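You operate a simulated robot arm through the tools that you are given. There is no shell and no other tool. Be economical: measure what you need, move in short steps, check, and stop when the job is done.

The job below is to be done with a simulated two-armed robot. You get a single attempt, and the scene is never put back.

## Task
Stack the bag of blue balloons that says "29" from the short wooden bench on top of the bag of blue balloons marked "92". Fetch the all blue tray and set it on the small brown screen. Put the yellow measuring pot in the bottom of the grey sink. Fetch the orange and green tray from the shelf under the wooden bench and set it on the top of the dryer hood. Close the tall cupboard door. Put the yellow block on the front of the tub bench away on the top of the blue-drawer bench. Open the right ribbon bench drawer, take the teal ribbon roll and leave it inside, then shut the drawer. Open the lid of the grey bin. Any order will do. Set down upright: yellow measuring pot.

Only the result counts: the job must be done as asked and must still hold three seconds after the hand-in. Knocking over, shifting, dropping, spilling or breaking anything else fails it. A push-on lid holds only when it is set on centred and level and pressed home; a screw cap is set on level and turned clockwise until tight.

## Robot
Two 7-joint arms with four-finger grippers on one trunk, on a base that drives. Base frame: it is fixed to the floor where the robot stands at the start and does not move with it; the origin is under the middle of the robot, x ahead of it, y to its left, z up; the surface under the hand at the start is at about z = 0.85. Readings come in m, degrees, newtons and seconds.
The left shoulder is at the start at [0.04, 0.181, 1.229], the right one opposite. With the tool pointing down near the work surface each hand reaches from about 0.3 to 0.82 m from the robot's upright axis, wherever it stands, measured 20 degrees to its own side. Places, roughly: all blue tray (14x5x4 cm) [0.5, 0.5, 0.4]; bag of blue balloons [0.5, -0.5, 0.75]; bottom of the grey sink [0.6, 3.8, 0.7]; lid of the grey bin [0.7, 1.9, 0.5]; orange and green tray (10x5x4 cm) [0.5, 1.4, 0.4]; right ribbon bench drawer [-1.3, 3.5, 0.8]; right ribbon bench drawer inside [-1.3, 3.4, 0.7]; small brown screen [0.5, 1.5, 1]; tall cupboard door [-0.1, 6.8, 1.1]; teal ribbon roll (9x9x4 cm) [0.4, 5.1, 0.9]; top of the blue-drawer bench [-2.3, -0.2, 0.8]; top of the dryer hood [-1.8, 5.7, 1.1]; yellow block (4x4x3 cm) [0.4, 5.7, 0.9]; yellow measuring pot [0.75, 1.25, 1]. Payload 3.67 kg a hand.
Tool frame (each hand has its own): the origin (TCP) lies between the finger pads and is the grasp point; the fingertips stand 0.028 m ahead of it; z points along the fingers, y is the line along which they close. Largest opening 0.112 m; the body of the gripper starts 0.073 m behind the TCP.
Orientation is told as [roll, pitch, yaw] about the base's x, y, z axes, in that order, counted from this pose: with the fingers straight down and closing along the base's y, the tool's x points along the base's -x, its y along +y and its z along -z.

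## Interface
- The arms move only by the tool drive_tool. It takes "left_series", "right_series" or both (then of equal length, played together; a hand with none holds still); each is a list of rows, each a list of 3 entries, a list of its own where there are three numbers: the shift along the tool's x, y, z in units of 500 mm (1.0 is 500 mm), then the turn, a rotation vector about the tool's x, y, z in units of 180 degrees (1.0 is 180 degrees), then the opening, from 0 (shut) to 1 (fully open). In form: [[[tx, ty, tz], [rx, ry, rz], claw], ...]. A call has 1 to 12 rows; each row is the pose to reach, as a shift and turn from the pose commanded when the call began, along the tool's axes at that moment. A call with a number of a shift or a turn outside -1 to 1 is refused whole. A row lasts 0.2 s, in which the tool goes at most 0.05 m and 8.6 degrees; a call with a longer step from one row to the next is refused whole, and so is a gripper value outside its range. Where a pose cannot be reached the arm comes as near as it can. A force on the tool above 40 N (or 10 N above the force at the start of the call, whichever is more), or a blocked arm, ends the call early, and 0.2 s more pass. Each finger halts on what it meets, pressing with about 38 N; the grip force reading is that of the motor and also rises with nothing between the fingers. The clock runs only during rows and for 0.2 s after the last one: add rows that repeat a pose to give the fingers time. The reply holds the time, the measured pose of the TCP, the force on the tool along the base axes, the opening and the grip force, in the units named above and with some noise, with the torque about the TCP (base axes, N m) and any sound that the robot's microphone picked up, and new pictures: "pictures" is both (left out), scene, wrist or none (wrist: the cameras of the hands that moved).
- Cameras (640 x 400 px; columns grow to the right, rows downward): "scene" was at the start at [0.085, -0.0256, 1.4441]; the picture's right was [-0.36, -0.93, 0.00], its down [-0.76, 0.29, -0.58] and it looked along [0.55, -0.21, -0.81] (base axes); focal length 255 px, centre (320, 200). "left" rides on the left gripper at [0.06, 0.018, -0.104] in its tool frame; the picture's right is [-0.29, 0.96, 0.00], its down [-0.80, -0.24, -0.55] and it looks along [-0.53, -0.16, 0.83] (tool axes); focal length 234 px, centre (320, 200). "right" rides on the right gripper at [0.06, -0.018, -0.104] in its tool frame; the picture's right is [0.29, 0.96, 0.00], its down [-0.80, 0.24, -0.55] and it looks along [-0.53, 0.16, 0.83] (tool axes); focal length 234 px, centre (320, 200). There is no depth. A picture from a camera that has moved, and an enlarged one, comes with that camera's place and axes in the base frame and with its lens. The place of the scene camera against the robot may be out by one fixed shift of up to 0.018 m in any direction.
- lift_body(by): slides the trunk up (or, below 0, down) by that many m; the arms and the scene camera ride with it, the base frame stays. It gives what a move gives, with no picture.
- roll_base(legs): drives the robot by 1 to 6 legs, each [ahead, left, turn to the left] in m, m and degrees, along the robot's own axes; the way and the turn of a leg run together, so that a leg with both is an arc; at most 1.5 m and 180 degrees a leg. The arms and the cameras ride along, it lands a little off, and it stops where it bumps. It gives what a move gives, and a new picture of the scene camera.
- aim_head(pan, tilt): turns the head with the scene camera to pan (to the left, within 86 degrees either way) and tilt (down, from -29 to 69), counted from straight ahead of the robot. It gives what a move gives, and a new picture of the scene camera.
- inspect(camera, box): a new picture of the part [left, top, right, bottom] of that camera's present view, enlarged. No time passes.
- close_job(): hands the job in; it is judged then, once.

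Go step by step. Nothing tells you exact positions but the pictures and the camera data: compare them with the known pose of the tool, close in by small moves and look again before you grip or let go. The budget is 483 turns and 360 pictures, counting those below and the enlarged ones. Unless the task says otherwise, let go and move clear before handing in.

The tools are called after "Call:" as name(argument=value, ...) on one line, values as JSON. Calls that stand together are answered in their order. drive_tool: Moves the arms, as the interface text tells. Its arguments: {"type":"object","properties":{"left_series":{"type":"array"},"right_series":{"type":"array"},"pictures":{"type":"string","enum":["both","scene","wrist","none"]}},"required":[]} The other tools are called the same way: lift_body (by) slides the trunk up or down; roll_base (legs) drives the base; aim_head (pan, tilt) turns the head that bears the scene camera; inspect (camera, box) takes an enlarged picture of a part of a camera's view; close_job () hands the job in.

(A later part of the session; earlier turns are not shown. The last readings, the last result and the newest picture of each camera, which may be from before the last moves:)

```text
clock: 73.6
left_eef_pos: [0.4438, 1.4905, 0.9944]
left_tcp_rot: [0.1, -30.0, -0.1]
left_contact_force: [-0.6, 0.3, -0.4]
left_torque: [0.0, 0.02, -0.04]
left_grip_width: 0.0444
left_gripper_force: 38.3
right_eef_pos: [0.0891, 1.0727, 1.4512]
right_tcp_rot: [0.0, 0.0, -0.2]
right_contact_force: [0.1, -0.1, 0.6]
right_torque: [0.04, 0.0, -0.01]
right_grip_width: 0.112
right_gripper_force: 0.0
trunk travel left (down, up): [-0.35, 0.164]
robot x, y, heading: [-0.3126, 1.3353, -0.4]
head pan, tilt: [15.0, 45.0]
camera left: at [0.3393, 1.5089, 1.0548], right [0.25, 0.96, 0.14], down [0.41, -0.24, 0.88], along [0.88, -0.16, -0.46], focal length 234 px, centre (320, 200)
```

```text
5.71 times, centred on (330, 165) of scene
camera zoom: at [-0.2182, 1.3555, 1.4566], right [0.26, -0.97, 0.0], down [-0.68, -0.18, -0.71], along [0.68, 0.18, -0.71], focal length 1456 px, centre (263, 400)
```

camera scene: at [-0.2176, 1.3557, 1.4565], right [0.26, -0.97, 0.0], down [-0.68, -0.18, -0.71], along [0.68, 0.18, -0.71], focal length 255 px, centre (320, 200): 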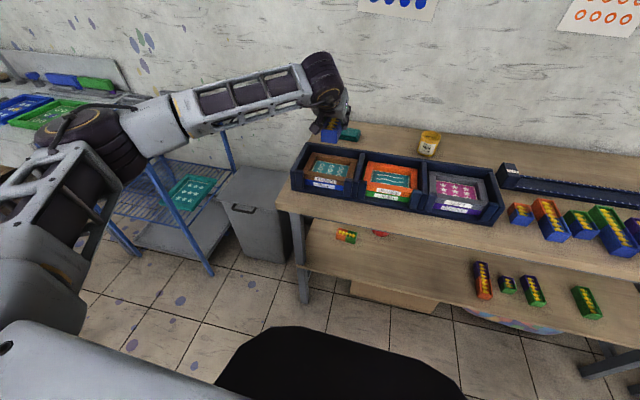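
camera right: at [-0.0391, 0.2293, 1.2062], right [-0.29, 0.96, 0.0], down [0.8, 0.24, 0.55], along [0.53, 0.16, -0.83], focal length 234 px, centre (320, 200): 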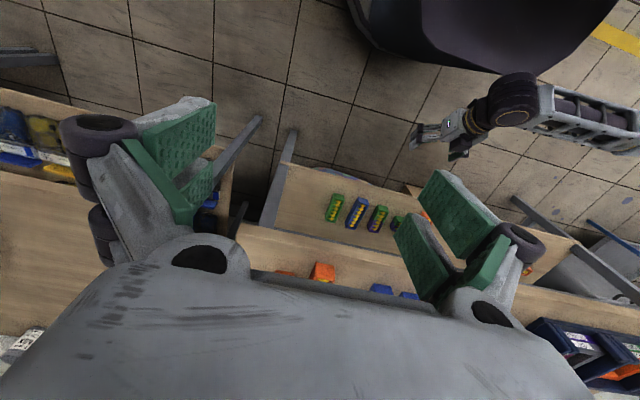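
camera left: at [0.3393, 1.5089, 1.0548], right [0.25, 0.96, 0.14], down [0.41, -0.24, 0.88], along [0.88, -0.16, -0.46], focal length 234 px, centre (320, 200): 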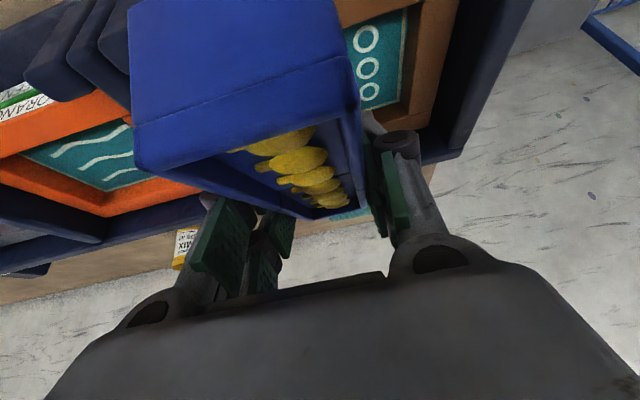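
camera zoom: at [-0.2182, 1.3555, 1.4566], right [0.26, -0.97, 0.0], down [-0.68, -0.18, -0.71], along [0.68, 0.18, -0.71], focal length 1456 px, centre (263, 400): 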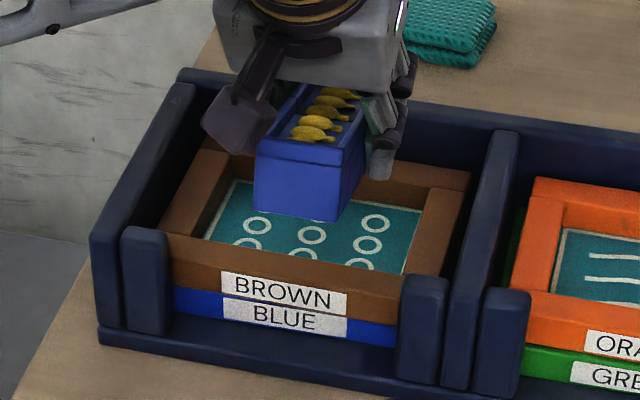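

Call:
drive_tool(left_series=[[[-0.01, 0.004, 0], [0, -0.043, 0], 0], [[-0.01, 0.004, 0], [0, -0.086, 0], 0], [[-0.01, 0.004, 0], [0, -0.086, 0], 0]], pictures="wrist")

Call:
inspect(camera="scene", box=[280, 130, 380, 200])

```text
clock: 74.4
left_eef_pos: [0.4491, 1.4918, 0.9968]
left_tcp_rot: [0.0, -45.5, -0.1]
left_contact_force: [-0.4, 0.1, -0.9]
left_torque: [-0.02, -0.04, 0.0]
left_grip_width: 0.0446
left_gripper_force: 37.7
right_eef_pos: [0.0909, 1.0731, 1.449]
right_tcp_rot: [0.1, 0.0, -0.2]
right_contact_force: [0.0, -0.1, -0.1]
right_torque: [-0.01, 0.01, 0.0]
right_grip_width: 0.1121
right_gripper_force: 0.1
trunk travel left (down, up): [-0.35, 0.164]
robot x, y, heading: [-0.3141, 1.3339, -0.2]
head pan, tilt: [15.0, 45.0]
camera left: at [0.3316, 1.511, 1.0261], right [0.2, 0.96, 0.21], down [0.16, -0.24, 0.96], along [0.97, -0.16, -0.21], focal length 234 px, centre (320, 200)
```

left: 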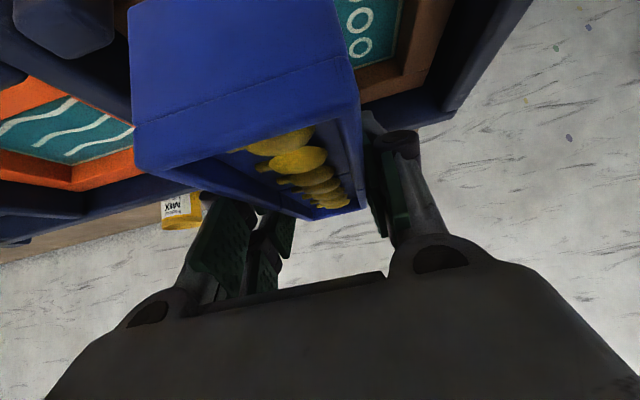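

```text
5.71 times, centred on (330, 165) of scene
camera zoom: at [-0.2171, 1.3554, 1.4565], right [0.26, -0.97, 0.0], down [-0.68, -0.18, -0.71], along [0.68, 0.18, -0.71], focal length 1456 px, centre (263, 400)
```

zoom: 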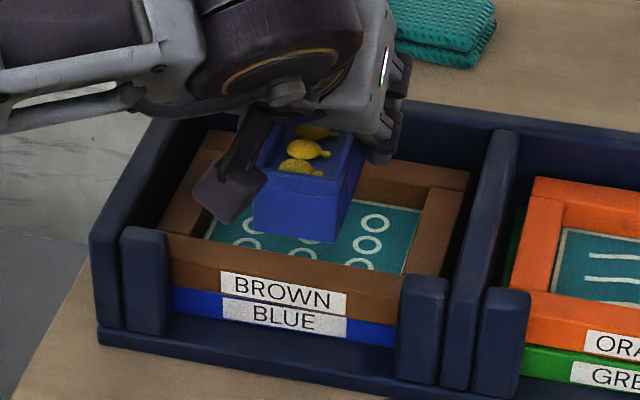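

Call:
drive_tool(left_series=[[[0.028, 0, 0.028], [0, 0, 0], 0], [[0.054, 0, 0.054], [0, 0, 0], 0]], pictures="none")

Call:
drive_tool(left_series=[[[0.004, 0, 0.004], [0, 0, 0], 0], [[0.006, 0, 0.006], [0, 0, 0], 0]], pictures="none")

Call:
drive_tool(left_series=[[[0.003, 0, 0.003], [0, 0, 0], 0], [[0.006, 0, 0.006], [0, 0, 0], 0]], pictures="none")

```text
clock: 75.0
left_eef_pos: [0.4484, 1.4938, 0.9578]
left_tcp_rot: [0.0, -45.5, 0.1]
left_contact_force: [0.1, -0.9, -1.6]
left_torque: [0.06, 0.0, -0.03]
left_grip_width: 0.0447
left_gripper_force: 38.6
right_eef_pos: [0.0902, 1.0724, 1.449]
right_tcp_rot: [0.1, 0.1, -0.1]
right_contact_force: [-0.1, -0.5, 0.0]
right_torque: [0.01, -0.02, 0.01]
right_grip_width: 0.1122
right_gripper_force: 0.1
trunk travel left (down, up): [-0.35, 0.164]
robot x, y, heading: [-0.318, 1.3334, -0.2]
head pan, tilt: [15.0, 45.0]
```

```text
clock: 75.6
left_eef_pos: [0.4494, 1.4937, 0.9537]
left_tcp_rot: [-0.1, -45.5, -0.1]
left_contact_force: [0.3, -0.4, -0.6]
left_torque: [-0.04, 0.01, -0.02]
left_grip_width: 0.0444
left_gripper_force: 37.9
right_eef_pos: [0.0891, 1.0732, 1.451]
right_tcp_rot: [0.1, 0.1, -0.2]
right_contact_force: [-0.1, -0.1, 0.1]
right_torque: [-0.02, 0.01, 0.04]
right_grip_width: 0.1119
right_gripper_force: 0.1
trunk travel left (down, up): [-0.35, 0.164]
robot x, y, heading: [-0.3122, 1.3331, 0.0]
head pan, tilt: [15.0, 45.0]
```

```text
clock: 76.2
left_eef_pos: [0.4482, 1.4925, 0.95]
left_tcp_rot: [0.0, -45.4, 0.0]
left_contact_force: [0.4, 0.8, -0.5]
left_torque: [0.01, 0.02, 0.02]
left_grip_width: 0.0445
left_gripper_force: 38.1
right_eef_pos: [0.0886, 1.0728, 1.4503]
right_tcp_rot: [0.1, 0.1, -0.1]
right_contact_force: [-0.1, 0.1, 0.4]
right_torque: [0.02, 0.04, 0.0]
right_grip_width: 0.1121
right_gripper_force: 0.0
trunk travel left (down, up): [-0.35, 0.164]
robot x, y, heading: [-0.316, 1.3375, -0.2]
head pan, tilt: [15.0, 45.0]
```

Call:
drive_tool(left_series=[[[0.003, 0, 0.003], [0, 0, 0], 0], [[0.005, 0, 0.005], [0, 0, 0], 0]], pictures="none")

Call:
drive_tool(left_series=[[[0.003, 0, 0.003], [0, 0, 0], 0], [[0.005, 0, 0.005], [0, 0, 0], 0]], pictures="none")

```text
clock: 76.8
left_eef_pos: [0.4489, 1.4917, 0.9479]
left_tcp_rot: [0.1, -45.5, 0.0]
left_contact_force: [0.0, 0.5, -1.6]
left_torque: [-0.01, -0.04, -0.02]
left_grip_width: 0.0442
left_gripper_force: 38.1
right_eef_pos: [0.089, 1.0746, 1.4494]
right_tcp_rot: [0.0, 0.0, -0.1]
right_contact_force: [0.8, -0.4, -0.7]
right_torque: [0.01, -0.02, 0.01]
right_grip_width: 0.112
right_gripper_force: 0.0
trunk travel left (down, up): [-0.35, 0.164]
robot x, y, heading: [-0.3143, 1.3309, -0.4]
head pan, tilt: [15.0, 45.0]
```

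```text
clock: 77.4
left_eef_pos: [0.449, 1.4925, 0.9434]
left_tcp_rot: [-0.1, -45.4, 0.1]
left_contact_force: [0.0, 0.1, -0.8]
left_torque: [0.0, -0.03, 0.04]
left_grip_width: 0.0445
left_gripper_force: 38.1
right_eef_pos: [0.0892, 1.0722, 1.4511]
right_tcp_rot: [0.1, 0.0, -0.3]
right_contact_force: [-0.6, -0.4, 0.3]
right_torque: [-0.04, -0.01, -0.01]
right_grip_width: 0.1121
right_gripper_force: 0.1
trunk travel left (down, up): [-0.35, 0.164]
robot x, y, heading: [-0.3139, 1.3316, -0.2]
head pan, tilt: [15.0, 45.0]
```

Call:
drive_tool(left_series=[[[0.003, 0, 0.003], [0, 0, 0], 0], [[0.006, 0, 0.006], [0, 0, 0], 0]], pictures="wrist")

Call:
inspect(camera="scene", box=[280, 130, 380, 200])

```text
clock: 78.0
left_eef_pos: [0.4495, 1.4914, 0.9412]
left_tcp_rot: [0.1, -45.5, 0.0]
left_contact_force: [-1.1, -0.3, 2.5]
left_torque: [0.03, 0.09, -0.04]
left_grip_width: 0.0444
left_gripper_force: 37.8
right_eef_pos: [0.0905, 1.0727, 1.45]
right_tcp_rot: [0.2, 0.1, -0.2]
right_contact_force: [0.5, -0.2, 0.5]
right_torque: [0.02, -0.01, 0.0]
right_grip_width: 0.1123
right_gripper_force: 0.1
trunk travel left (down, up): [-0.35, 0.164]
robot x, y, heading: [-0.3117, 1.3302, 0.1]
head pan, tilt: [15.0, 45.0]
camera left: at [0.3317, 1.5107, 0.9704], right [0.2, 0.96, 0.21], down [0.16, -0.24, 0.96], along [0.97, -0.16, -0.2], focal length 234 px, centre (320, 200)
```

left: 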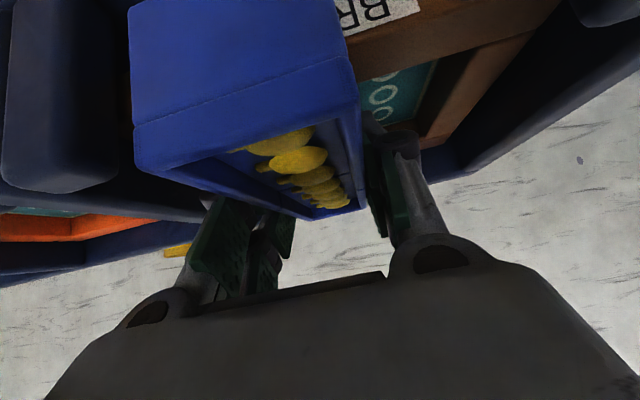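

```text
5.71 times, centred on (330, 165) of scene
camera zoom: at [-0.2179, 1.3557, 1.4566], right [0.26, -0.97, 0.0], down [-0.68, -0.18, -0.71], along [0.68, 0.18, -0.71], focal length 1456 px, centre (263, 400)
```

zoom: 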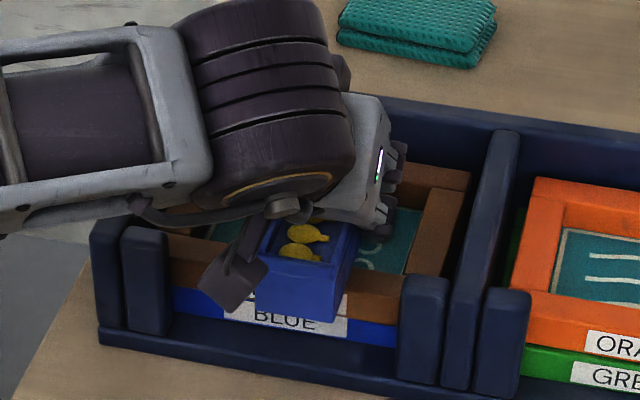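

Call:
drive_tool(left_series=[[[0.003, 0, 0.003], [0, 0, 0], 0], [[0.004, 0, 0.004], [0, 0, 0], 0]], pictures="none")

```text
clock: 78.6
left_eef_pos: [0.4482, 1.4918, 0.9398]
left_tcp_rot: [-0.2, -45.9, 0.0]
left_contact_force: [2.2, 1.6, 16.6]
left_torque: [0.08, 0.64, -0.02]
left_grip_width: 0.0448
left_gripper_force: 38.2
right_eef_pos: [0.0877, 1.0717, 1.4507]
right_tcp_rot: [0.0, -0.1, -0.2]
right_contact_force: [0.0, 0.4, 0.4]
right_torque: [0.0, -0.01, -0.03]
right_grip_width: 0.1119
right_gripper_force: 0.0
trunk travel left (down, up): [-0.35, 0.164]
robot x, y, heading: [-0.3145, 1.3365, -0.1]
head pan, tilt: [15.0, 45.0]
```

Call:
drive_tool(left_series=[[[0, 0, 0], [0, 0.008, 0], 0], [[0, 0, 0], [0, 0.014, 0], 0], [[0, 0, 0], [0, 0.014, 0], 0]], pictures="none")

```text
clock: 79.4
left_eef_pos: [0.4487, 1.4931, 0.9376]
left_tcp_rot: [0.0, -43.1, 0.1]
left_contact_force: [7.7, -0.3, 18.8]
left_torque: [-0.01, 0.3, -0.01]
left_grip_width: 0.0446
left_gripper_force: 37.9
right_eef_pos: [0.0888, 1.0733, 1.4499]
right_tcp_rot: [0.2, 0.0, -0.2]
right_contact_force: [-0.2, -1.1, 0.4]
right_torque: [-0.01, 0.03, -0.01]
right_grip_width: 0.1121
right_gripper_force: 0.1
trunk travel left (down, up): [-0.35, 0.164]
robot x, y, heading: [-0.3139, 1.3344, -0.2]
head pan, tilt: [15.0, 45.0]
```

Call:
drive_tool(left_series=[[[-0.003, 0, -0.003], [0, 0, 0], 0.3], [[-0.003, 0, -0.003], [0, 0, 0], 0.55], [[-0.003, 0, -0.003], [0, 0, 0], 0.65], [[0, 0, -0.06], [0, 0, 0], 0.65], [[0, 0, -0.14], [0, 0, 0], 0.7], [[0, 0, -0.22], [0, 0, 0], 0.7], [[0, 0, -0.3], [0, 0, 0], 0.7]], pictures="wrist")

Call:
inspect(camera="scene", box=[280, 130, 380, 200])

Call:
inspect(camera="left", box=[200, 0, 460, 190])

```text
clock: 81.0
left_eef_pos: [0.3473, 1.4913, 1.0461]
left_tcp_rot: [0.0, -43.0, 0.0]
left_contact_force: [-0.3, -0.4, 0.3]
left_torque: [-0.02, -0.03, 0.02]
left_grip_width: 0.0784
left_gripper_force: 0.1
right_eef_pos: [0.0876, 1.0729, 1.4509]
right_tcp_rot: [0.0, 0.0, -0.2]
right_contact_force: [0.1, 0.8, 0.3]
right_torque: [-0.02, 0.0, -0.01]
right_grip_width: 0.1119
right_gripper_force: 0.1
trunk travel left (down, up): [-0.35, 0.164]
robot x, y, heading: [-0.3117, 1.3294, -0.2]
head pan, tilt: [15.0, 45.0]
camera left: at [0.2315, 1.5108, 1.0808], right [0.21, 0.96, 0.2], down [0.2, -0.24, 0.95], along [0.96, -0.16, -0.25], focal length 234 px, centre (320, 200)
```

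left: 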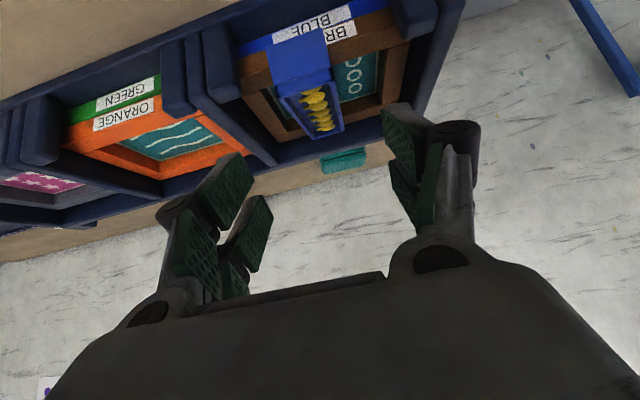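

```text
5.71 times, centred on (330, 165) of scene
camera zoom: at [-0.2189, 1.356, 1.4566], right [0.26, -0.97, 0.0], down [-0.68, -0.18, -0.71], along [0.68, 0.18, -0.71], focal length 1456 px, centre (263, 400)
```

zoom: 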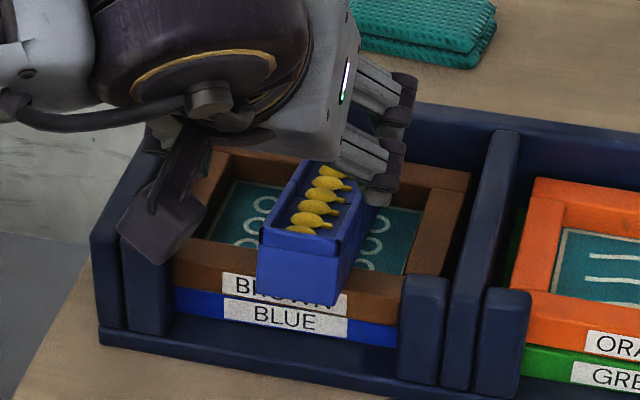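

```text
2.11 times, centred on (330, 95) of left
camera zoom: at [0.2315, 1.5108, 1.0808], right [0.21, 0.96, 0.2], down [0.2, -0.24, 0.95], along [0.96, -0.16, -0.25], focal length 493 px, centre (299, 421)
```

zoom: 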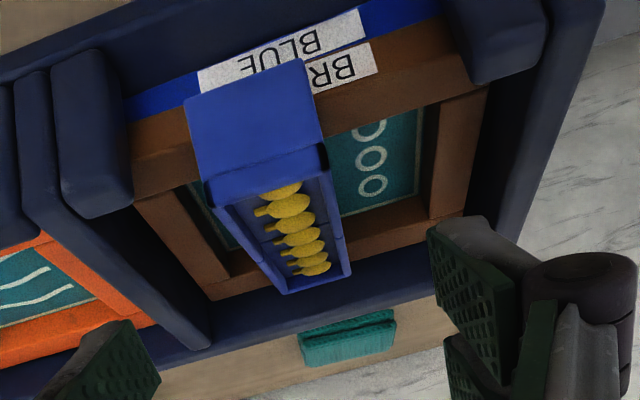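

Call:
drive_tool(left_series=[[[-0.01, 0.003, 0.05], [0, 0.028, 0], 0.7], [[-0.021, 0.003, 0.098], [0, 0.0556, 0], 0.7], [[-0.021, 0.003, 0.098], [0, 0.0556, 0], 0.7]], pictures="none")

Call:
drive_tool(left_series=[[[0, 0, 0.06], [0, 0, 0], 0.7], [[0, 0, 0.12], [0, 0, 0], 0.65], [[0, 0, 0.178], [0, 0, 0], 0.6], [[0, 0, 0.178], [0, 0, 0], 0.3], [[0, 0, 0.178], [0, 0, 0], 0], [[0, 0, 0.178], [0, 0, 0], 0]], pictures="wrist")

```text
clock: 81.8
left_eef_pos: [0.3887, 1.4941, 1.0179]
left_tcp_rot: [0.0, -33.0, 0.0]
left_contact_force: [-0.3, -0.4, 0.3]
left_torque: [0.01, 0.05, 0.02]
left_grip_width: 0.0784
left_gripper_force: 0.1
right_eef_pos: [0.0875, 1.0734, 1.4507]
right_tcp_rot: [0.0, 0.0, -0.2]
right_contact_force: [-0.8, 0.1, 0.5]
right_torque: [-0.03, -0.05, 0.0]
right_grip_width: 0.1121
right_gripper_force: 0.1
trunk travel left (down, up): [-0.35, 0.164]
robot x, y, heading: [-0.3128, 1.3346, -0.0]
head pan, tilt: [15.0, 45.0]
```

```text
clock: 83.2
left_eef_pos: [0.4362, 1.4952, 0.9454]
left_tcp_rot: [-0.1, -32.9, 0.1]
left_contact_force: [-0.1, 0.5, 0.9]
left_torque: [0.03, -0.02, 0.01]
left_grip_width: 0.0446
left_gripper_force: 38.1
right_eef_pos: [0.09, 1.073, 1.4505]
right_tcp_rot: [0.0, 0.1, -0.3]
right_contact_force: [0.1, 0.1, 0.6]
right_torque: [0.01, -0.01, 0.01]
right_grip_width: 0.1119
right_gripper_force: 0.2
trunk travel left (down, up): [-0.35, 0.164]
robot x, y, heading: [-0.3159, 1.3368, -0.1]
head pan, tilt: [15.0, 45.0]
camera left: at [0.3293, 1.514, 0.9988], right [0.24, 0.96, 0.16], down [0.37, -0.24, 0.9], along [0.9, -0.16, -0.41], focal length 234 px, centre (320, 200)
```

left: 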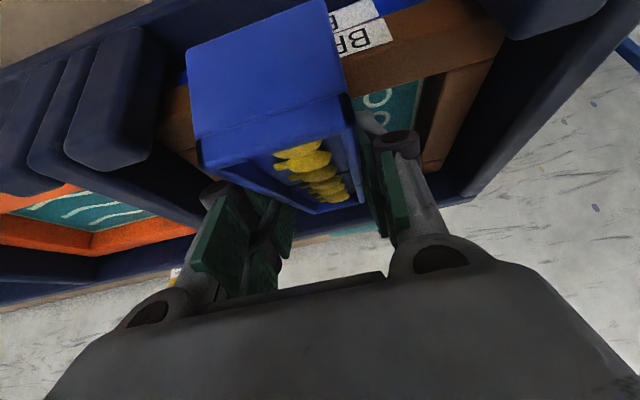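

Call:
drive_tool(right_series=[[[-0.068, 0.033, 0.055], [0, 0, -0.037], 1], [[-0.137, 0.066, 0.11], [0, 0, -0.074], 1], [[-0.206, 0.1, 0.166], [0, 0, -0.111], 1], [[-0.275, 0.133, 0.22], [0, 0, -0.148], 1], [[-0.344, 0.166, 0.277], [0, 0, -0.185], 1], [[-0.413, 0.2, 0.33], [0, 0, -0.222], 1], [[-0.48, 0.233, 0.39], [0, 0, -0.259], 1], [[-0.55, 0.266, 0.44], [0, 0, -0.296], 1], [[-0.62, 0.3, 0.5], [0, 0, -0.333], 1]], pictures="both")

```text
clock: 85.2
left_eef_pos: [0.4399, 1.496, 0.9442]
left_tcp_rot: [0.0, -33.0, 0.1]
left_contact_force: [2.1, -0.1, 2.3]
left_torque: [-0.07, -0.12, 0.01]
left_grip_width: 0.0444
left_gripper_force: 38.2
right_eef_pos: [0.3227, 1.1619, 1.1866]
right_tcp_rot: [0.1, -0.1, 59.9]
right_contact_force: [-0.3, 1.1, -0.2]
right_torque: [-0.06, 0.03, 0.01]
right_grip_width: 0.1117
right_gripper_force: 0.0
right hand out of reach, approached as far as the arm can: row 6, 7, 8, 9
trunk travel left (down, up): [-0.35, 0.164]
robot x, y, heading: [-0.3138, 1.3366, -0.4]
head pan, tilt: [15.0, 45.0]
camera scene: at [-0.2151, 1.3574, 1.4563], right [0.26, -0.97, 0.0], down [-0.69, -0.18, -0.71], along [0.68, 0.18, -0.71], focal length 255 px, centre (320, 200)
camera right: at [0.3095, 1.1004, 1.2903], right [-0.97, 0.23, 0.0], down [0.19, 0.81, 0.56], along [0.13, 0.54, -0.83], focal length 234 px, centre (320, 200)
```

scene: 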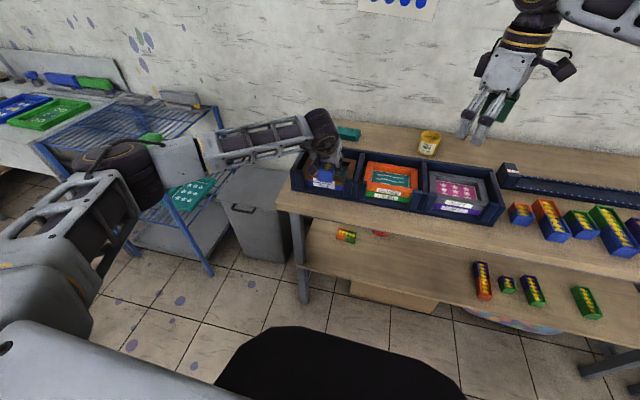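
right: 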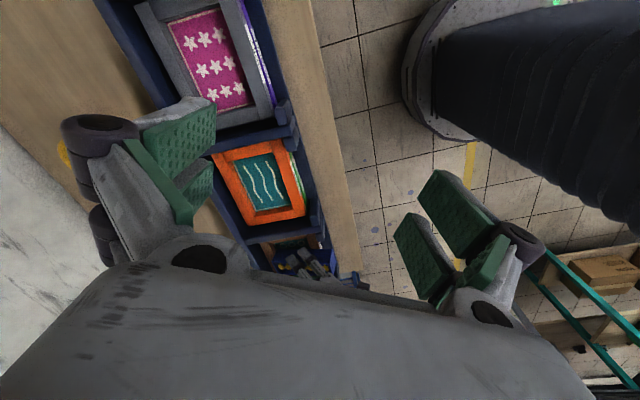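

Call:
drive_tool(left_series=[[[-0.03, 0, -0.046], [0, 0, 0], 0], [[-0.06, 0, -0.092], [0, 0, 0], 0], [[-0.084, 0, -0.076], [0, -0.04, 0], 0], [[-0.107, 0, -0.061], [0, -0.08, 0], 0], [[-0.107, 0, -0.061], [0, -0.08, 0], 0], [[-0.107, 0, -0.061], [0, -0.08, 0], 0], [[-0.107, 0, -0.061], [0, -0.08, 0], 0]], right_series=[[[0.07, 0.04, -0.03], [0, 0, 0], 1], [[0.14, 0.08, -0.06], [0, 0, 0], 1], [[0.21, 0.12, -0.09], [0, 0, 0], 1], [[0.28, 0.16, -0.12], [0, 0, 0], 1], [[0.36, 0.2, -0.15], [0, 0, 0], 1], [[0.44, 0.24, -0.18], [0, 0, 0], 1], [[0.51, 0.283, -0.2], [0, 0, 0], 1]], pictures="wrist")

```text
clock: 86.8
left_eef_pos: [0.4622, 1.4938, 0.999]
left_tcp_rot: [0.1, -47.4, -0.1]
left_contact_force: [0.7, 0.0, -0.7]
left_torque: [0.0, -0.03, 0.02]
left_grip_width: 0.0447
left_gripper_force: 38.0
right_eef_pos: [0.0703, 1.0095, 1.2861]
right_tcp_rot: [0.1, -0.1, 59.8]
right_contact_force: [-0.7, 0.0, -1.1]
right_torque: [0.04, -0.04, 0.01]
right_grip_width: 0.1121
right_gripper_force: 0.0
trunk travel left (down, up): [-0.35, 0.164]
robot x, y, heading: [-0.3103, 1.3343, -0.1]
head pan, tilt: [15.0, 45.0]
camera right: at [0.0568, 0.9483, 1.3895], right [-0.97, 0.23, 0.0], down [0.19, 0.81, 0.56], along [0.13, 0.54, -0.83], focal length 234 px, centre (320, 200)
camera left: at [0.3439, 1.5126, 1.0247], right [0.2, 0.96, 0.21], down [0.13, -0.24, 0.96], along [0.97, -0.16, -0.17], focal length 234 px, centre (320, 200)
```

right: 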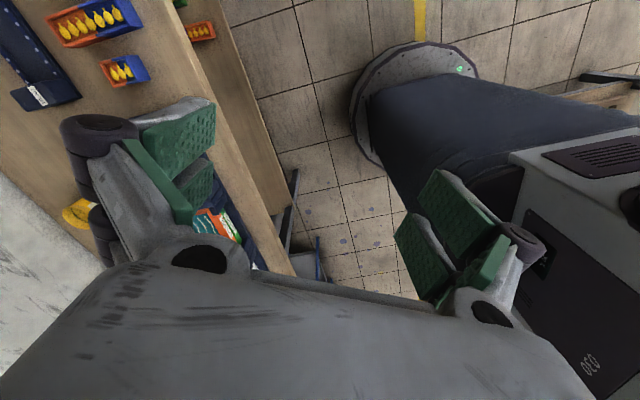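
left: 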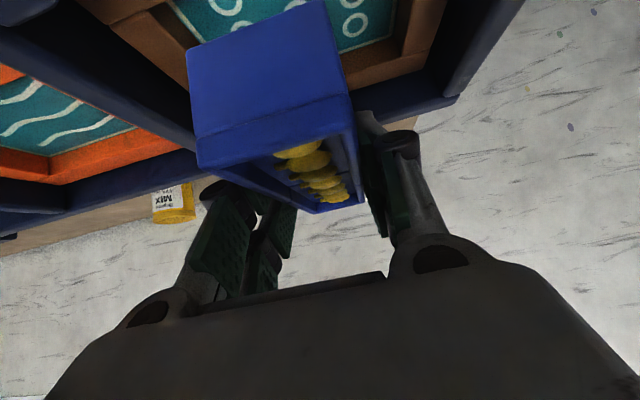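

Call:
drive_tool(left_series=[[[0.03, 0, 0.016], [0, 0, 0], 0], [[0.0625, 0, 0.0354], [0, 0, 0], 0]], pictures="none")

Call:
drive_tool(left_series=[[[0.004, 0, 0.004], [0, 0, 0], 0], [[0.007, 0, 0.0065], [0, 0, 0], 0]], pictures="none")

Call:
drive_tool(left_series=[[[0.004, 0, 0.004], [0, 0, 0], 0], [[0.006, 0, 0.0055], [0, 0, 0], 0]], pictures="none")

```text
clock: 87.4
left_eef_pos: [0.4553, 1.494, 0.9621]
left_tcp_rot: [0.0, -47.5, 0.0]
left_contact_force: [-0.4, 0.2, -0.5]
left_torque: [-0.01, 0.01, 0.06]
left_grip_width: 0.0445
left_gripper_force: 38.0
right_eef_pos: [0.0719, 1.0102, 1.2859]
right_tcp_rot: [0.1, 0.1, 59.7]
right_contact_force: [0.5, 0.0, 0.0]
right_torque: [0.0, 0.01, 0.02]
right_grip_width: 0.1121
right_gripper_force: 0.0
trunk travel left (down, up): [-0.35, 0.164]
robot x, y, heading: [-0.317, 1.3326, 0.0]
head pan, tilt: [15.0, 45.0]
```

```text
clock: 88.0
left_eef_pos: [0.4571, 1.4938, 0.9587]
left_tcp_rot: [0.0, -47.3, -0.1]
left_contact_force: [0.7, 0.5, -0.5]
left_torque: [0.02, 0.02, 0.01]
left_grip_width: 0.0446
left_gripper_force: 38.0
right_eef_pos: [0.0739, 1.0104, 1.286]
right_tcp_rot: [0.1, 0.0, 59.7]
right_contact_force: [0.2, 0.2, -0.2]
right_torque: [0.0, -0.02, 0.0]
right_grip_width: 0.1122
right_gripper_force: 0.0
trunk travel left (down, up): [-0.35, 0.164]
robot x, y, heading: [-0.3134, 1.3363, 0.1]
head pan, tilt: [15.0, 45.0]
```

```text
clock: 88.6
left_eef_pos: [0.4561, 1.4927, 0.9542]
left_tcp_rot: [-0.1, -47.3, 0.0]
left_contact_force: [-0.2, 0.1, -1.1]
left_torque: [-0.01, 0.04, 0.03]
left_grip_width: 0.0445
left_gripper_force: 38.1
right_eef_pos: [0.0725, 1.0109, 1.2851]
right_tcp_rot: [0.1, 0.0, 59.7]
right_contact_force: [-0.9, 0.2, -0.5]
right_torque: [0.04, 0.0, 0.01]
right_grip_width: 0.1117
right_gripper_force: 0.1
trunk travel left (down, up): [-0.35, 0.164]
robot x, y, heading: [-0.3146, 1.3332, -0.0]
head pan, tilt: [15.0, 45.0]
```

Call:
drive_tool(left_series=[[[0.003, 0, 0.003], [0, 0, 0], 0], [[0.006, 0, 0.0055], [0, 0, 0], 0]], pictures="none")

Call:
drive_tool(left_series=[[[0.003, 0, 0.003], [0, 0, 0], 0], [[0.006, 0, 0.0055], [0, 0, 0], 0]], pictures="none")

```text
clock: 89.2
left_eef_pos: [0.4547, 1.4923, 0.9494]
left_tcp_rot: [0.0, -47.2, -0.2]
left_contact_force: [0.9, 0.3, -1.0]
left_torque: [0.02, -0.02, -0.01]
left_grip_width: 0.0447
left_gripper_force: 38.2
right_eef_pos: [0.0718, 1.0114, 1.2866]
right_tcp_rot: [0.1, 0.0, 59.8]
right_contact_force: [0.4, 0.3, 0.0]
right_torque: [0.0, 0.02, -0.02]
right_grip_width: 0.1118
right_gripper_force: 0.2
trunk travel left (down, up): [-0.35, 0.164]
robot x, y, heading: [-0.3109, 1.3333, -0.6]
head pan, tilt: [15.0, 45.0]
```

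```text
clock: 89.8
left_eef_pos: [0.4561, 1.4927, 0.9483]
left_tcp_rot: [0.0, -47.5, 0.0]
left_contact_force: [-2.2, 1.2, 11.5]
left_torque: [-0.09, 0.74, -0.06]
left_grip_width: 0.0443
left_gripper_force: 37.7
right_eef_pos: [0.071, 1.0107, 1.2858]
right_tcp_rot: [0.0, 0.0, 59.7]
right_contact_force: [-0.3, -0.2, 0.2]
right_torque: [-0.04, 0.03, -0.03]
right_grip_width: 0.112
right_gripper_force: 0.1
trunk travel left (down, up): [-0.35, 0.164]
robot x, y, heading: [-0.3132, 1.3352, -0.1]
head pan, tilt: [15.0, 45.0]
```

Call:
drive_tool(left_series=[[[0, 0, 0], [0, 0.007, 0], 0], [[0, 0, 0], [0, 0.013, 0], 0], [[0, 0, 0], [0, 0.013, 0], 0]], pictures="none")

```text
clock: 90.6
left_eef_pos: [0.4571, 1.4933, 0.9475]
left_tcp_rot: [-0.1, -45.3, 0.0]
left_contact_force: [4.3, 1.0, 15.8]
left_torque: [-0.08, -1.36, 0.06]
left_grip_width: 0.0447
left_gripper_force: 38.0
right_eef_pos: [0.072, 1.0101, 1.2861]
right_tcp_rot: [0.0, -0.2, 59.6]
right_contact_force: [-0.4, -0.3, 0.2]
right_torque: [-0.03, 0.0, -0.02]
right_grip_width: 0.1122
right_gripper_force: 0.0
trunk travel left (down, up): [-0.35, 0.164]
robot x, y, heading: [-0.3099, 1.3355, -0.0]
head pan, tilt: [15.0, 45.0]
```

Call:
drive_tool(left_series=[[[0, 0, 0], [0, -0.005, 0], 0], [[0, 0, 0], [0, -0.005, 0], 0.3], [[0, 0, 0], [0, -0.005, 0], 0.5], [[0, 0, 0], [0, -0.005, 0], 0.6], [[0, 0, -0.06], [0, -0.005, 0], 0.65], [[0, 0, -0.14], [0, -0.005, 0], 0.7], [[0, 0, -0.22], [0, -0.005, 0], 0.7], [[0, 0, -0.3], [0, -0.005, 0], 0.7]], pictures="wrist")

Call:
inspect(camera="scene", box=[280, 130, 380, 200])

Call:
inspect(camera="left", box=[200, 0, 460, 190])

```text
clock: 92.4
left_eef_pos: [0.3474, 1.4948, 1.053]
left_tcp_rot: [-0.1, -45.9, -0.1]
left_contact_force: [0.4, -0.1, -0.1]
left_torque: [0.05, 0.0, -0.01]
left_grip_width: 0.0785
left_gripper_force: 0.1
right_eef_pos: [0.071, 1.0118, 1.285]
right_tcp_rot: [0.1, -0.1, 59.7]
right_contact_force: [0.4, 0.1, 0.3]
right_torque: [-0.02, -0.02, 0.0]
right_grip_width: 0.1121
right_gripper_force: 0.1
trunk travel left (down, up): [-0.35, 0.164]
robot x, y, heading: [-0.3141, 1.3306, -0.2]
head pan, tilt: [15.0, 45.0]
camera left: at [0.2302, 1.5134, 1.0808], right [0.2, 0.96, 0.21], down [0.16, -0.24, 0.96], along [0.97, -0.16, -0.2], focal length 234 px, centre (320, 200)
```

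left: 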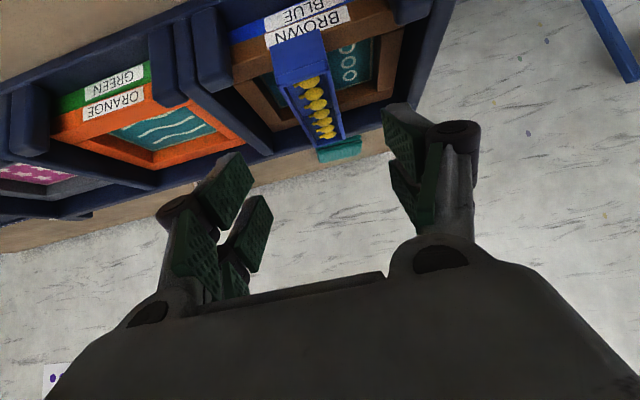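

```text
5.71 times, centred on (330, 165) of scene
camera zoom: at [-0.219, 1.3559, 1.4566], right [0.26, -0.97, 0.0], down [-0.68, -0.18, -0.71], along [0.68, 0.18, -0.71], focal length 1456 px, centre (263, 400)
```

zoom: 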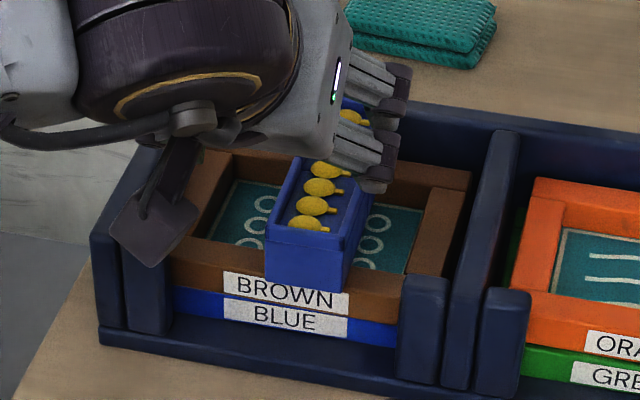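

```text
2.11 times, centred on (330, 95) of left
camera zoom: at [0.2302, 1.5134, 1.0808], right [0.2, 0.96, 0.21], down [0.16, -0.24, 0.96], along [0.97, -0.16, -0.2], focal length 493 px, centre (299, 421)
```

zoom: 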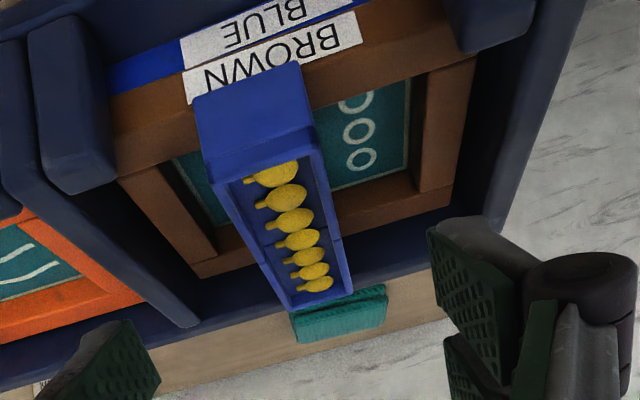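

The blue tray now sits level across the brown frame. Next is the yellow measuring pot with the right hand: raise arms, then drive up to the bench.

Call:
drive_tool(left_series=[[[-0.01, 0, -0.06], [0, 0, 0], 0.7], [[-0.03, 0, -0.14], [0, 0, 0], 0.7], [[-0.045, 0, -0.21], [0, 0, 0], 0.7], [[-0.06, 0, -0.28], [0, 0, 0], 0.7], [[-0.076, 0, -0.353], [0, 0, 0], 0.7], [[-0.076, 0, -0.353], [0, 0, 0], 0.7], [[-0.076, 0, -0.353], [0, 0, 0], 0.7], [[-0.076, 0, -0.353], [0, 0, 0], 0.7]], right_series=[[[0, 0, 0], [0, 0, 0.042], 1], [[0, 0, 0], [0, 0, 0.084], 1], [[0, 0, 0], [0, 0, 0.126], 1], [[0, 0, 0], [0, 0, 0.168], 1], [[0, 0, 0], [0, 0, 0.21], 1], [[0, 0, 0], [0, 0, 0.252], 1], [[0, 0, 0], [0, 0, 0.294], 1], [[0, 0, 0], [0, 0, 0.333], 1]], pictures="none")

Call:
roll_base(legs=[[0.32, -0.03, 0]])

Call:
aim_head(pan=-5, tilt=40)

```text
clock: 94.2
left_eef_pos: [0.2499, 1.4951, 1.2003]
left_tcp_rot: [0.0, -45.9, 0.0]
left_contact_force: [-0.4, 0.6, -0.1]
left_torque: [-0.02, 0.0, 0.01]
left_grip_width: 0.0785
left_gripper_force: 0.0
right_eef_pos: [0.0733, 1.0122, 1.2846]
right_tcp_rot: [0.1, 0.2, -0.3]
right_contact_force: [-0.2, 0.3, -0.3]
right_torque: [-0.01, 0.01, -0.01]
right_grip_width: 0.1121
right_gripper_force: 0.0
trunk travel left (down, up): [-0.35, 0.164]
robot x, y, heading: [-0.3144, 1.3322, -0.3]
head pan, tilt: [15.0, 45.0]
```

```text
clock: 96.3
left_eef_pos: [0.5681, 1.46, 1.2003]
left_tcp_rot: [0.0, -45.9, -0.3]
left_contact_force: [0.9, -1.0, -0.5]
left_torque: [0.01, 0.0, -0.01]
left_grip_width: 0.0785
left_gripper_force: 0.0
right_eef_pos: [0.3902, 0.9781, 1.2849]
right_tcp_rot: [0.1, 0.0, -0.5]
right_contact_force: [0.5, 0.1, 0.0]
right_torque: [0.0, -0.01, 0.01]
right_grip_width: 0.1121
right_gripper_force: 0.0
trunk travel left (down, up): [-0.35, 0.164]
robot x, y, heading: [0.0052, 1.3035, -0.3]
head pan, tilt: [15.0, 45.0]
camera scene: at [0.0995, 1.3232, 1.4566], right [0.25, -0.97, 0.0], down [-0.68, -0.18, -0.71], along [0.68, 0.18, -0.71], focal length 255 px, centre (320, 200)
```

scene: 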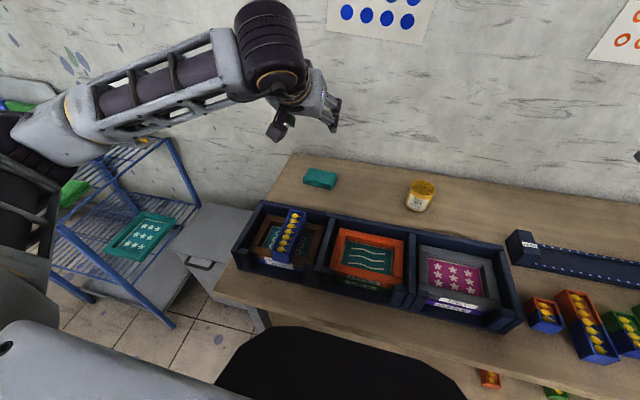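

```text
clock: 97.2
left_eef_pos: [0.5688, 1.4602, 1.2014]
left_tcp_rot: [0.0, -45.9, -0.3]
left_contact_force: [-0.1, 0.3, 0.5]
left_torque: [0.0, 0.0, 0.0]
left_grip_width: 0.0783
left_gripper_force: 0.2
right_eef_pos: [0.3912, 0.9786, 1.2854]
right_tcp_rot: [0.1, 0.1, -0.5]
right_contact_force: [0.8, -0.1, 0.4]
right_torque: [-0.03, -0.01, 0.01]
right_grip_width: 0.112
right_gripper_force: 0.0
trunk travel left (down, up): [-0.35, 0.164]
robot x, y, heading: [0.0035, 1.3021, -0.2]
head pan, tilt: [-5.0, 40.0]
camera scene: at [0.106, 1.2947, 1.4638], right [-0.09, -1.0, 0.0], down [-0.64, 0.06, -0.77], along [0.76, -0.07, -0.64], focal length 255 px, centre (320, 200)
```

scene: 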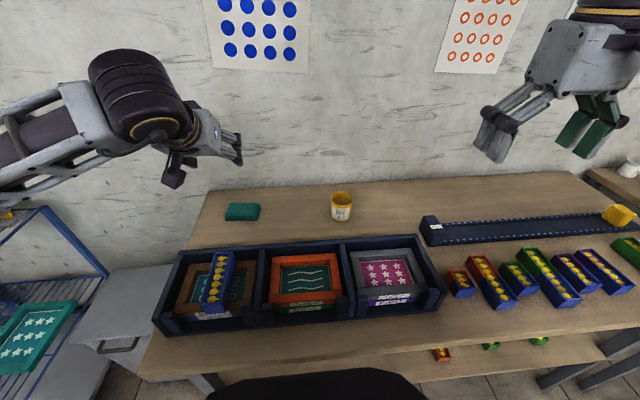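

Call:
drive_tool(right_series=[[[-0.078, 0.045, 0.03], [0, 0, 0], 1], [[-0.155, 0.09, 0.06], [0, 0, 0], 1], [[-0.233, 0.135, 0.09], [0, 0, 0], 1], [[-0.31, 0.18, 0.12], [0, 0, 0], 1], [[-0.388, 0.225, 0.15], [0, 0, 0], 1], [[-0.465, 0.27, 0.18], [0, 0, 0], 1], [[-0.543, 0.315, 0.21], [0, 0, 0], 1], [[-0.62, 0.36, 0.24], [0, 0, 0], 1]], pictures="wrist")

```text
clock: 99.0
left_eef_pos: [0.5707, 1.4596, 1.1997]
left_tcp_rot: [0.1, -45.8, -0.3]
left_contact_force: [0.9, 0.3, -0.3]
left_torque: [0.0, 0.02, 0.03]
left_grip_width: 0.078
left_gripper_force: 0.1
right_eef_pos: [0.6528, 1.1144, 1.1595]
right_tcp_rot: [0.1, 0.2, -0.5]
right_contact_force: [0.1, -0.7, -0.5]
right_torque: [0.04, 0.03, 0.04]
right_grip_width: 0.1117
right_gripper_force: 0.0
right hand out of reach, approached as far as the arm can: row 7, 8
trunk travel left (down, up): [-0.35, 0.164]
robot x, y, heading: [0.0071, 1.302, -0.7]
head pan, tilt: [-5.0, 40.0]
camera right: at [0.5923, 1.0966, 1.263], right [-0.28, 0.96, 0.0], down [0.8, 0.23, 0.55], along [0.53, 0.16, -0.83], focal length 234 px, centre (320, 200)
```

right: 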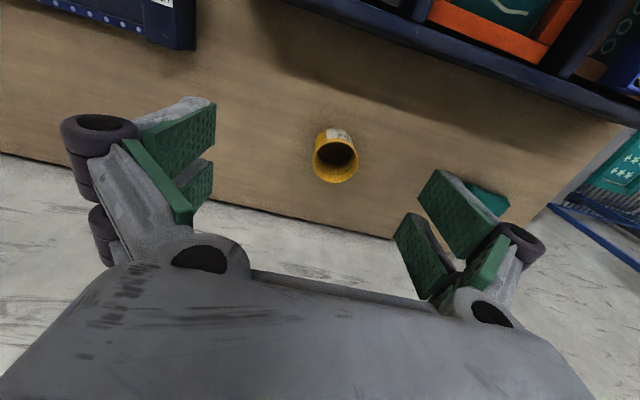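

Call:
drive_tool(right_series=[[[0, 0, 0.08], [0, 0, 0], 1], [[0, 0, 0.16], [0, 0, 0], 1], [[-0.03, 0.006, 0.23], [0, 0, 0], 1], [[-0.06, 0.013, 0.23], [0, 0, 0], 1], [[-0.06, 0.013, 0.23], [0, 0, 0], 1]], pictures="wrist")

```text
clock: 100.2
left_eef_pos: [0.5679, 1.4595, 1.2002]
left_tcp_rot: [0.0, -45.9, -0.2]
left_contact_force: [0.3, 0.1, 0.1]
left_torque: [0.0, -0.01, -0.01]
left_grip_width: 0.0781
left_gripper_force: 0.1
right_eef_pos: [0.6521, 1.1068, 1.0511]
right_tcp_rot: [0.0, -0.1, -0.4]
right_contact_force: [0.2, 0.2, 0.3]
right_torque: [0.0, 0.0, -0.01]
right_grip_width: 0.112
right_gripper_force: 0.0
right hand out of reach, approached as far as the arm can: row 3, 4, 5
trunk travel left (down, up): [-0.35, 0.164]
robot x, y, heading: [0.0062, 1.306, -0.5]
head pan, tilt: [-5.0, 40.0]
camera right: at [0.5923, 1.0881, 1.1551], right [-0.28, 0.96, 0.0], down [0.8, 0.23, 0.55], along [0.53, 0.16, -0.83], focal length 234 px, centre (320, 200)
```

right: 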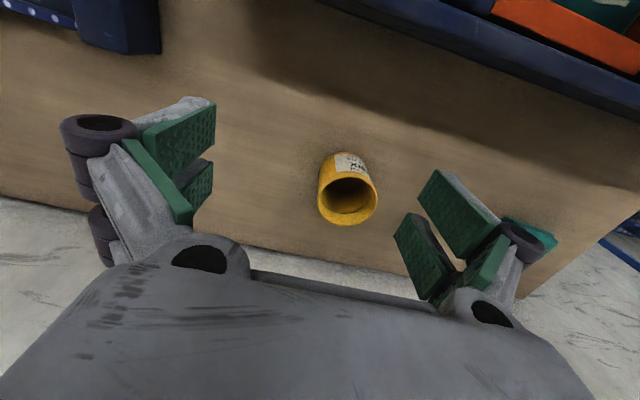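

Call:
drive_tool(right_series=[[[0.05, -0.005, 0], [0, -0.042, 0], 1], [[0.1, -0.01, 0], [0, -0.084, 0], 1], [[0.14, -0.016, 0.02], [0, -0.126, 0], 1], [[0.14, -0.016, 0.04], [0, -0.1667, 0], 1], [[0.14, -0.016, 0.04], [0, -0.1667, 0], 1]], pictures="wrist")

```text
clock: 101.4
left_eef_pos: [0.5681, 1.4603, 1.2004]
left_tcp_rot: [0.0, -45.9, -0.4]
left_contact_force: [0.0, -1.4, 0.5]
left_torque: [0.0, 0.01, 0.01]
left_grip_width: 0.0786
left_gripper_force: 0.2
right_eef_pos: [0.581, 1.0985, 1.0307]
right_tcp_rot: [0.1, -30.0, -0.5]
right_contact_force: [-0.1, 0.4, 0.6]
right_torque: [0.02, 0.0, -0.01]
right_grip_width: 0.1118
right_gripper_force: 0.0
trunk travel left (down, up): [-0.35, 0.164]
robot x, y, heading: [0.0048, 1.3059, -0.5]
head pan, tilt: [-5.0, 40.0]
camera right: at [0.4775, 1.0812, 1.0903], right [-0.24, 0.96, -0.14], down [0.41, 0.24, 0.88], along [0.88, 0.15, -0.46], focal length 234 px, centre (320, 200)
```

right: 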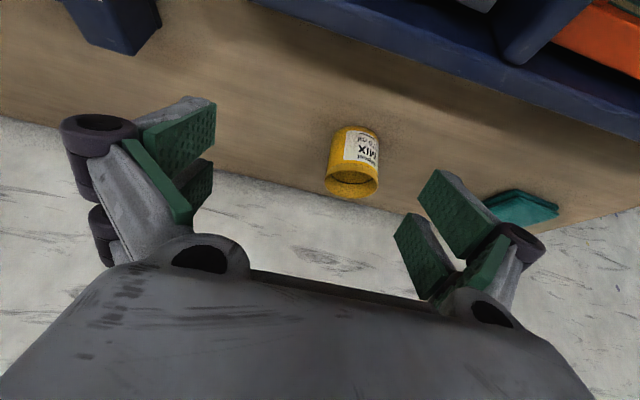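

Call:
drive_tool(right_series=[[[-0.057, 0.06, 0.0], [0, 0, 0], 1], [[-0.114, 0.123, 0.02], [0, 0, 0], 1], [[-0.114, 0.123, 0.1], [0, 0, 0], 1], [[-0.114, 0.123, 0.18], [0, 0, 0], 1], [[-0.114, 0.123, 0.24], [0, 0, 0], 1]], pictures="wrist")

```text
clock: 102.6
left_eef_pos: [0.5676, 1.4598, 1.2013]
left_tcp_rot: [0.1, -45.9, -0.3]
left_contact_force: [0.1, -0.5, 1.0]
left_torque: [0.0, 0.03, 0.03]
left_grip_width: 0.0784
left_gripper_force: 0.0
right_eef_pos: [0.6764, 1.1436, 0.9654]
right_tcp_rot: [0.2, -30.1, -0.5]
right_contact_force: [0.0, 0.0, -0.3]
right_torque: [0.01, 0.0, 0.01]
right_grip_width: 0.1119
right_gripper_force: 0.0
right hand out of reach, approached as far as the arm can: row 5
trunk travel left (down, up): [-0.35, 0.164]
robot x, y, heading: [0.0052, 1.3038, -0.2]
head pan, tilt: [-5.0, 40.0]
camera right: at [0.574, 1.1255, 1.0244], right [-0.24, 0.96, -0.14], down [0.41, 0.23, 0.88], along [0.88, 0.15, -0.46], focal length 234 px, centre (320, 200)
```

right: 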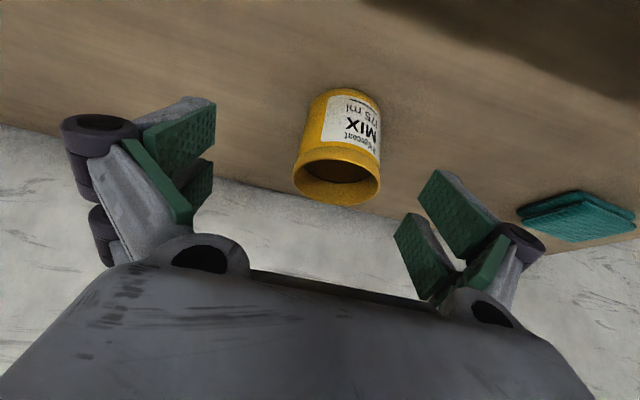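

Call:
drive_tool(right_series=[[[0, 0, -0.08], [0, 0, 0], 1], [[0, 0, -0.14], [0, 0, 0], 1]], pictures="none")

Call:
roll_base(legs=[[0.03, 0.13, 0]])

```text
clock: 103.2
left_eef_pos: [0.5672, 1.4597, 1.2007]
left_tcp_rot: [-0.1, -46.0, -0.3]
left_contact_force: [-0.9, -0.7, 0.6]
left_torque: [0.01, 0.0, -0.03]
left_grip_width: 0.0786
left_gripper_force: 0.1
right_eef_pos: [0.6433, 1.1439, 1.0251]
right_tcp_rot: [0.2, -30.1, -0.5]
right_contact_force: [0.6, -0.2, -0.4]
right_torque: [0.02, -0.01, 0.01]
right_grip_width: 0.1122
right_gripper_force: 0.0
trunk travel left (down, up): [-0.35, 0.164]
robot x, y, heading: [0.0019, 1.3012, -0.4]
head pan, tilt: [-5.0, 40.0]
```

```text
clock: 104.5
left_eef_pos: [0.5991, 1.5898, 1.2018]
left_tcp_rot: [0.2, -46.0, -0.5]
left_contact_force: [0.7, -0.9, 0.3]
left_torque: [-0.02, 0.01, 0.05]
left_grip_width: 0.0781
left_gripper_force: 0.1
right_eef_pos: [0.6744, 1.2736, 1.0247]
right_tcp_rot: [0.1, -29.9, -0.6]
right_contact_force: [-0.4, 0.1, 0.0]
right_torque: [0.02, 0.01, -0.02]
right_grip_width: 0.1118
right_gripper_force: 0.0
trunk travel left (down, up): [-0.35, 0.164]
robot x, y, heading: [0.0378, 1.4331, -0.5]
head pan, tilt: [-5.0, 40.0]
camera scene: at [0.1372, 1.4235, 1.4638], right [-0.1, -1.0, 0.0], down [-0.64, 0.06, -0.77], along [0.76, -0.07, -0.64], focal length 255 px, centre (320, 200)
```

scene: 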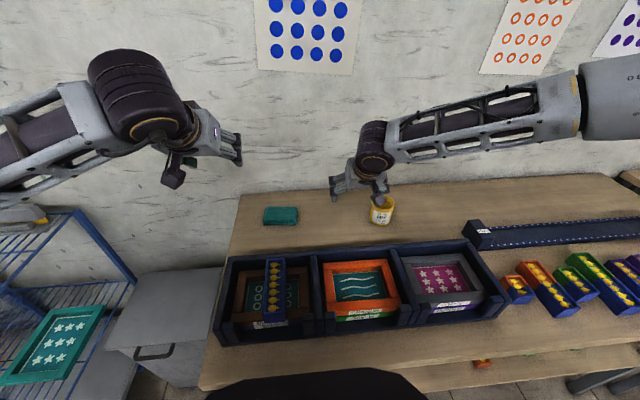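

Call:
drive_tool(right_series=[[[0.02, -0.08, 0], [0, 0, 0], 1], [[0.042, -0.16, 0], [0, 0, 0], 1], [[0.042, -0.227, 0.03], [0, 0, 0], 1], [[0.042, -0.227, 0.1], [0, 0, 0], 1], [[0.042, -0.227, 0.15], [0, 0, 0], 1]], pictures="wrist")

```text
clock: 105.7
left_eef_pos: [0.6006, 1.5888, 1.2006]
left_tcp_rot: [0.0, -45.9, -0.3]
left_contact_force: [1.4, -0.9, -0.1]
left_torque: [0.01, -0.04, 0.0]
left_grip_width: 0.0781
left_gripper_force: 0.0
right_eef_pos: [0.6919, 1.1576, 0.9486]
right_tcp_rot: [0.1, -29.9, -0.6]
right_contact_force: [0.3, 0.2, 0.6]
right_torque: [-0.02, 0.05, 0.01]
right_grip_width: 0.1117
right_gripper_force: 0.0
trunk travel left (down, up): [-0.35, 0.164]
robot x, y, heading: [0.0381, 1.4318, -0.4]
head pan, tilt: [-5.0, 40.0]
camera right: at [0.5894, 1.1406, 1.0072], right [-0.24, 0.96, -0.14], down [0.42, 0.23, 0.88], along [0.88, 0.15, -0.46], focal length 234 px, centre (320, 200)
```

right: 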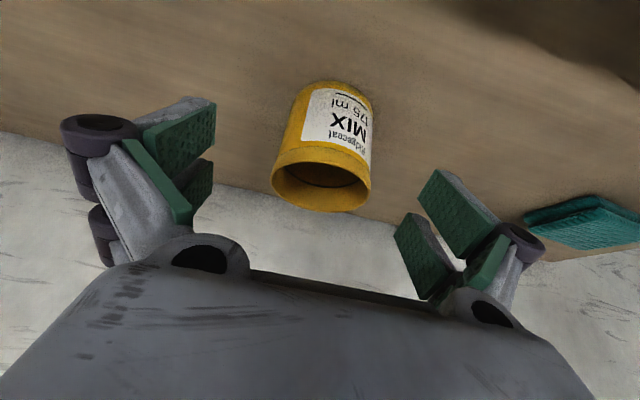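

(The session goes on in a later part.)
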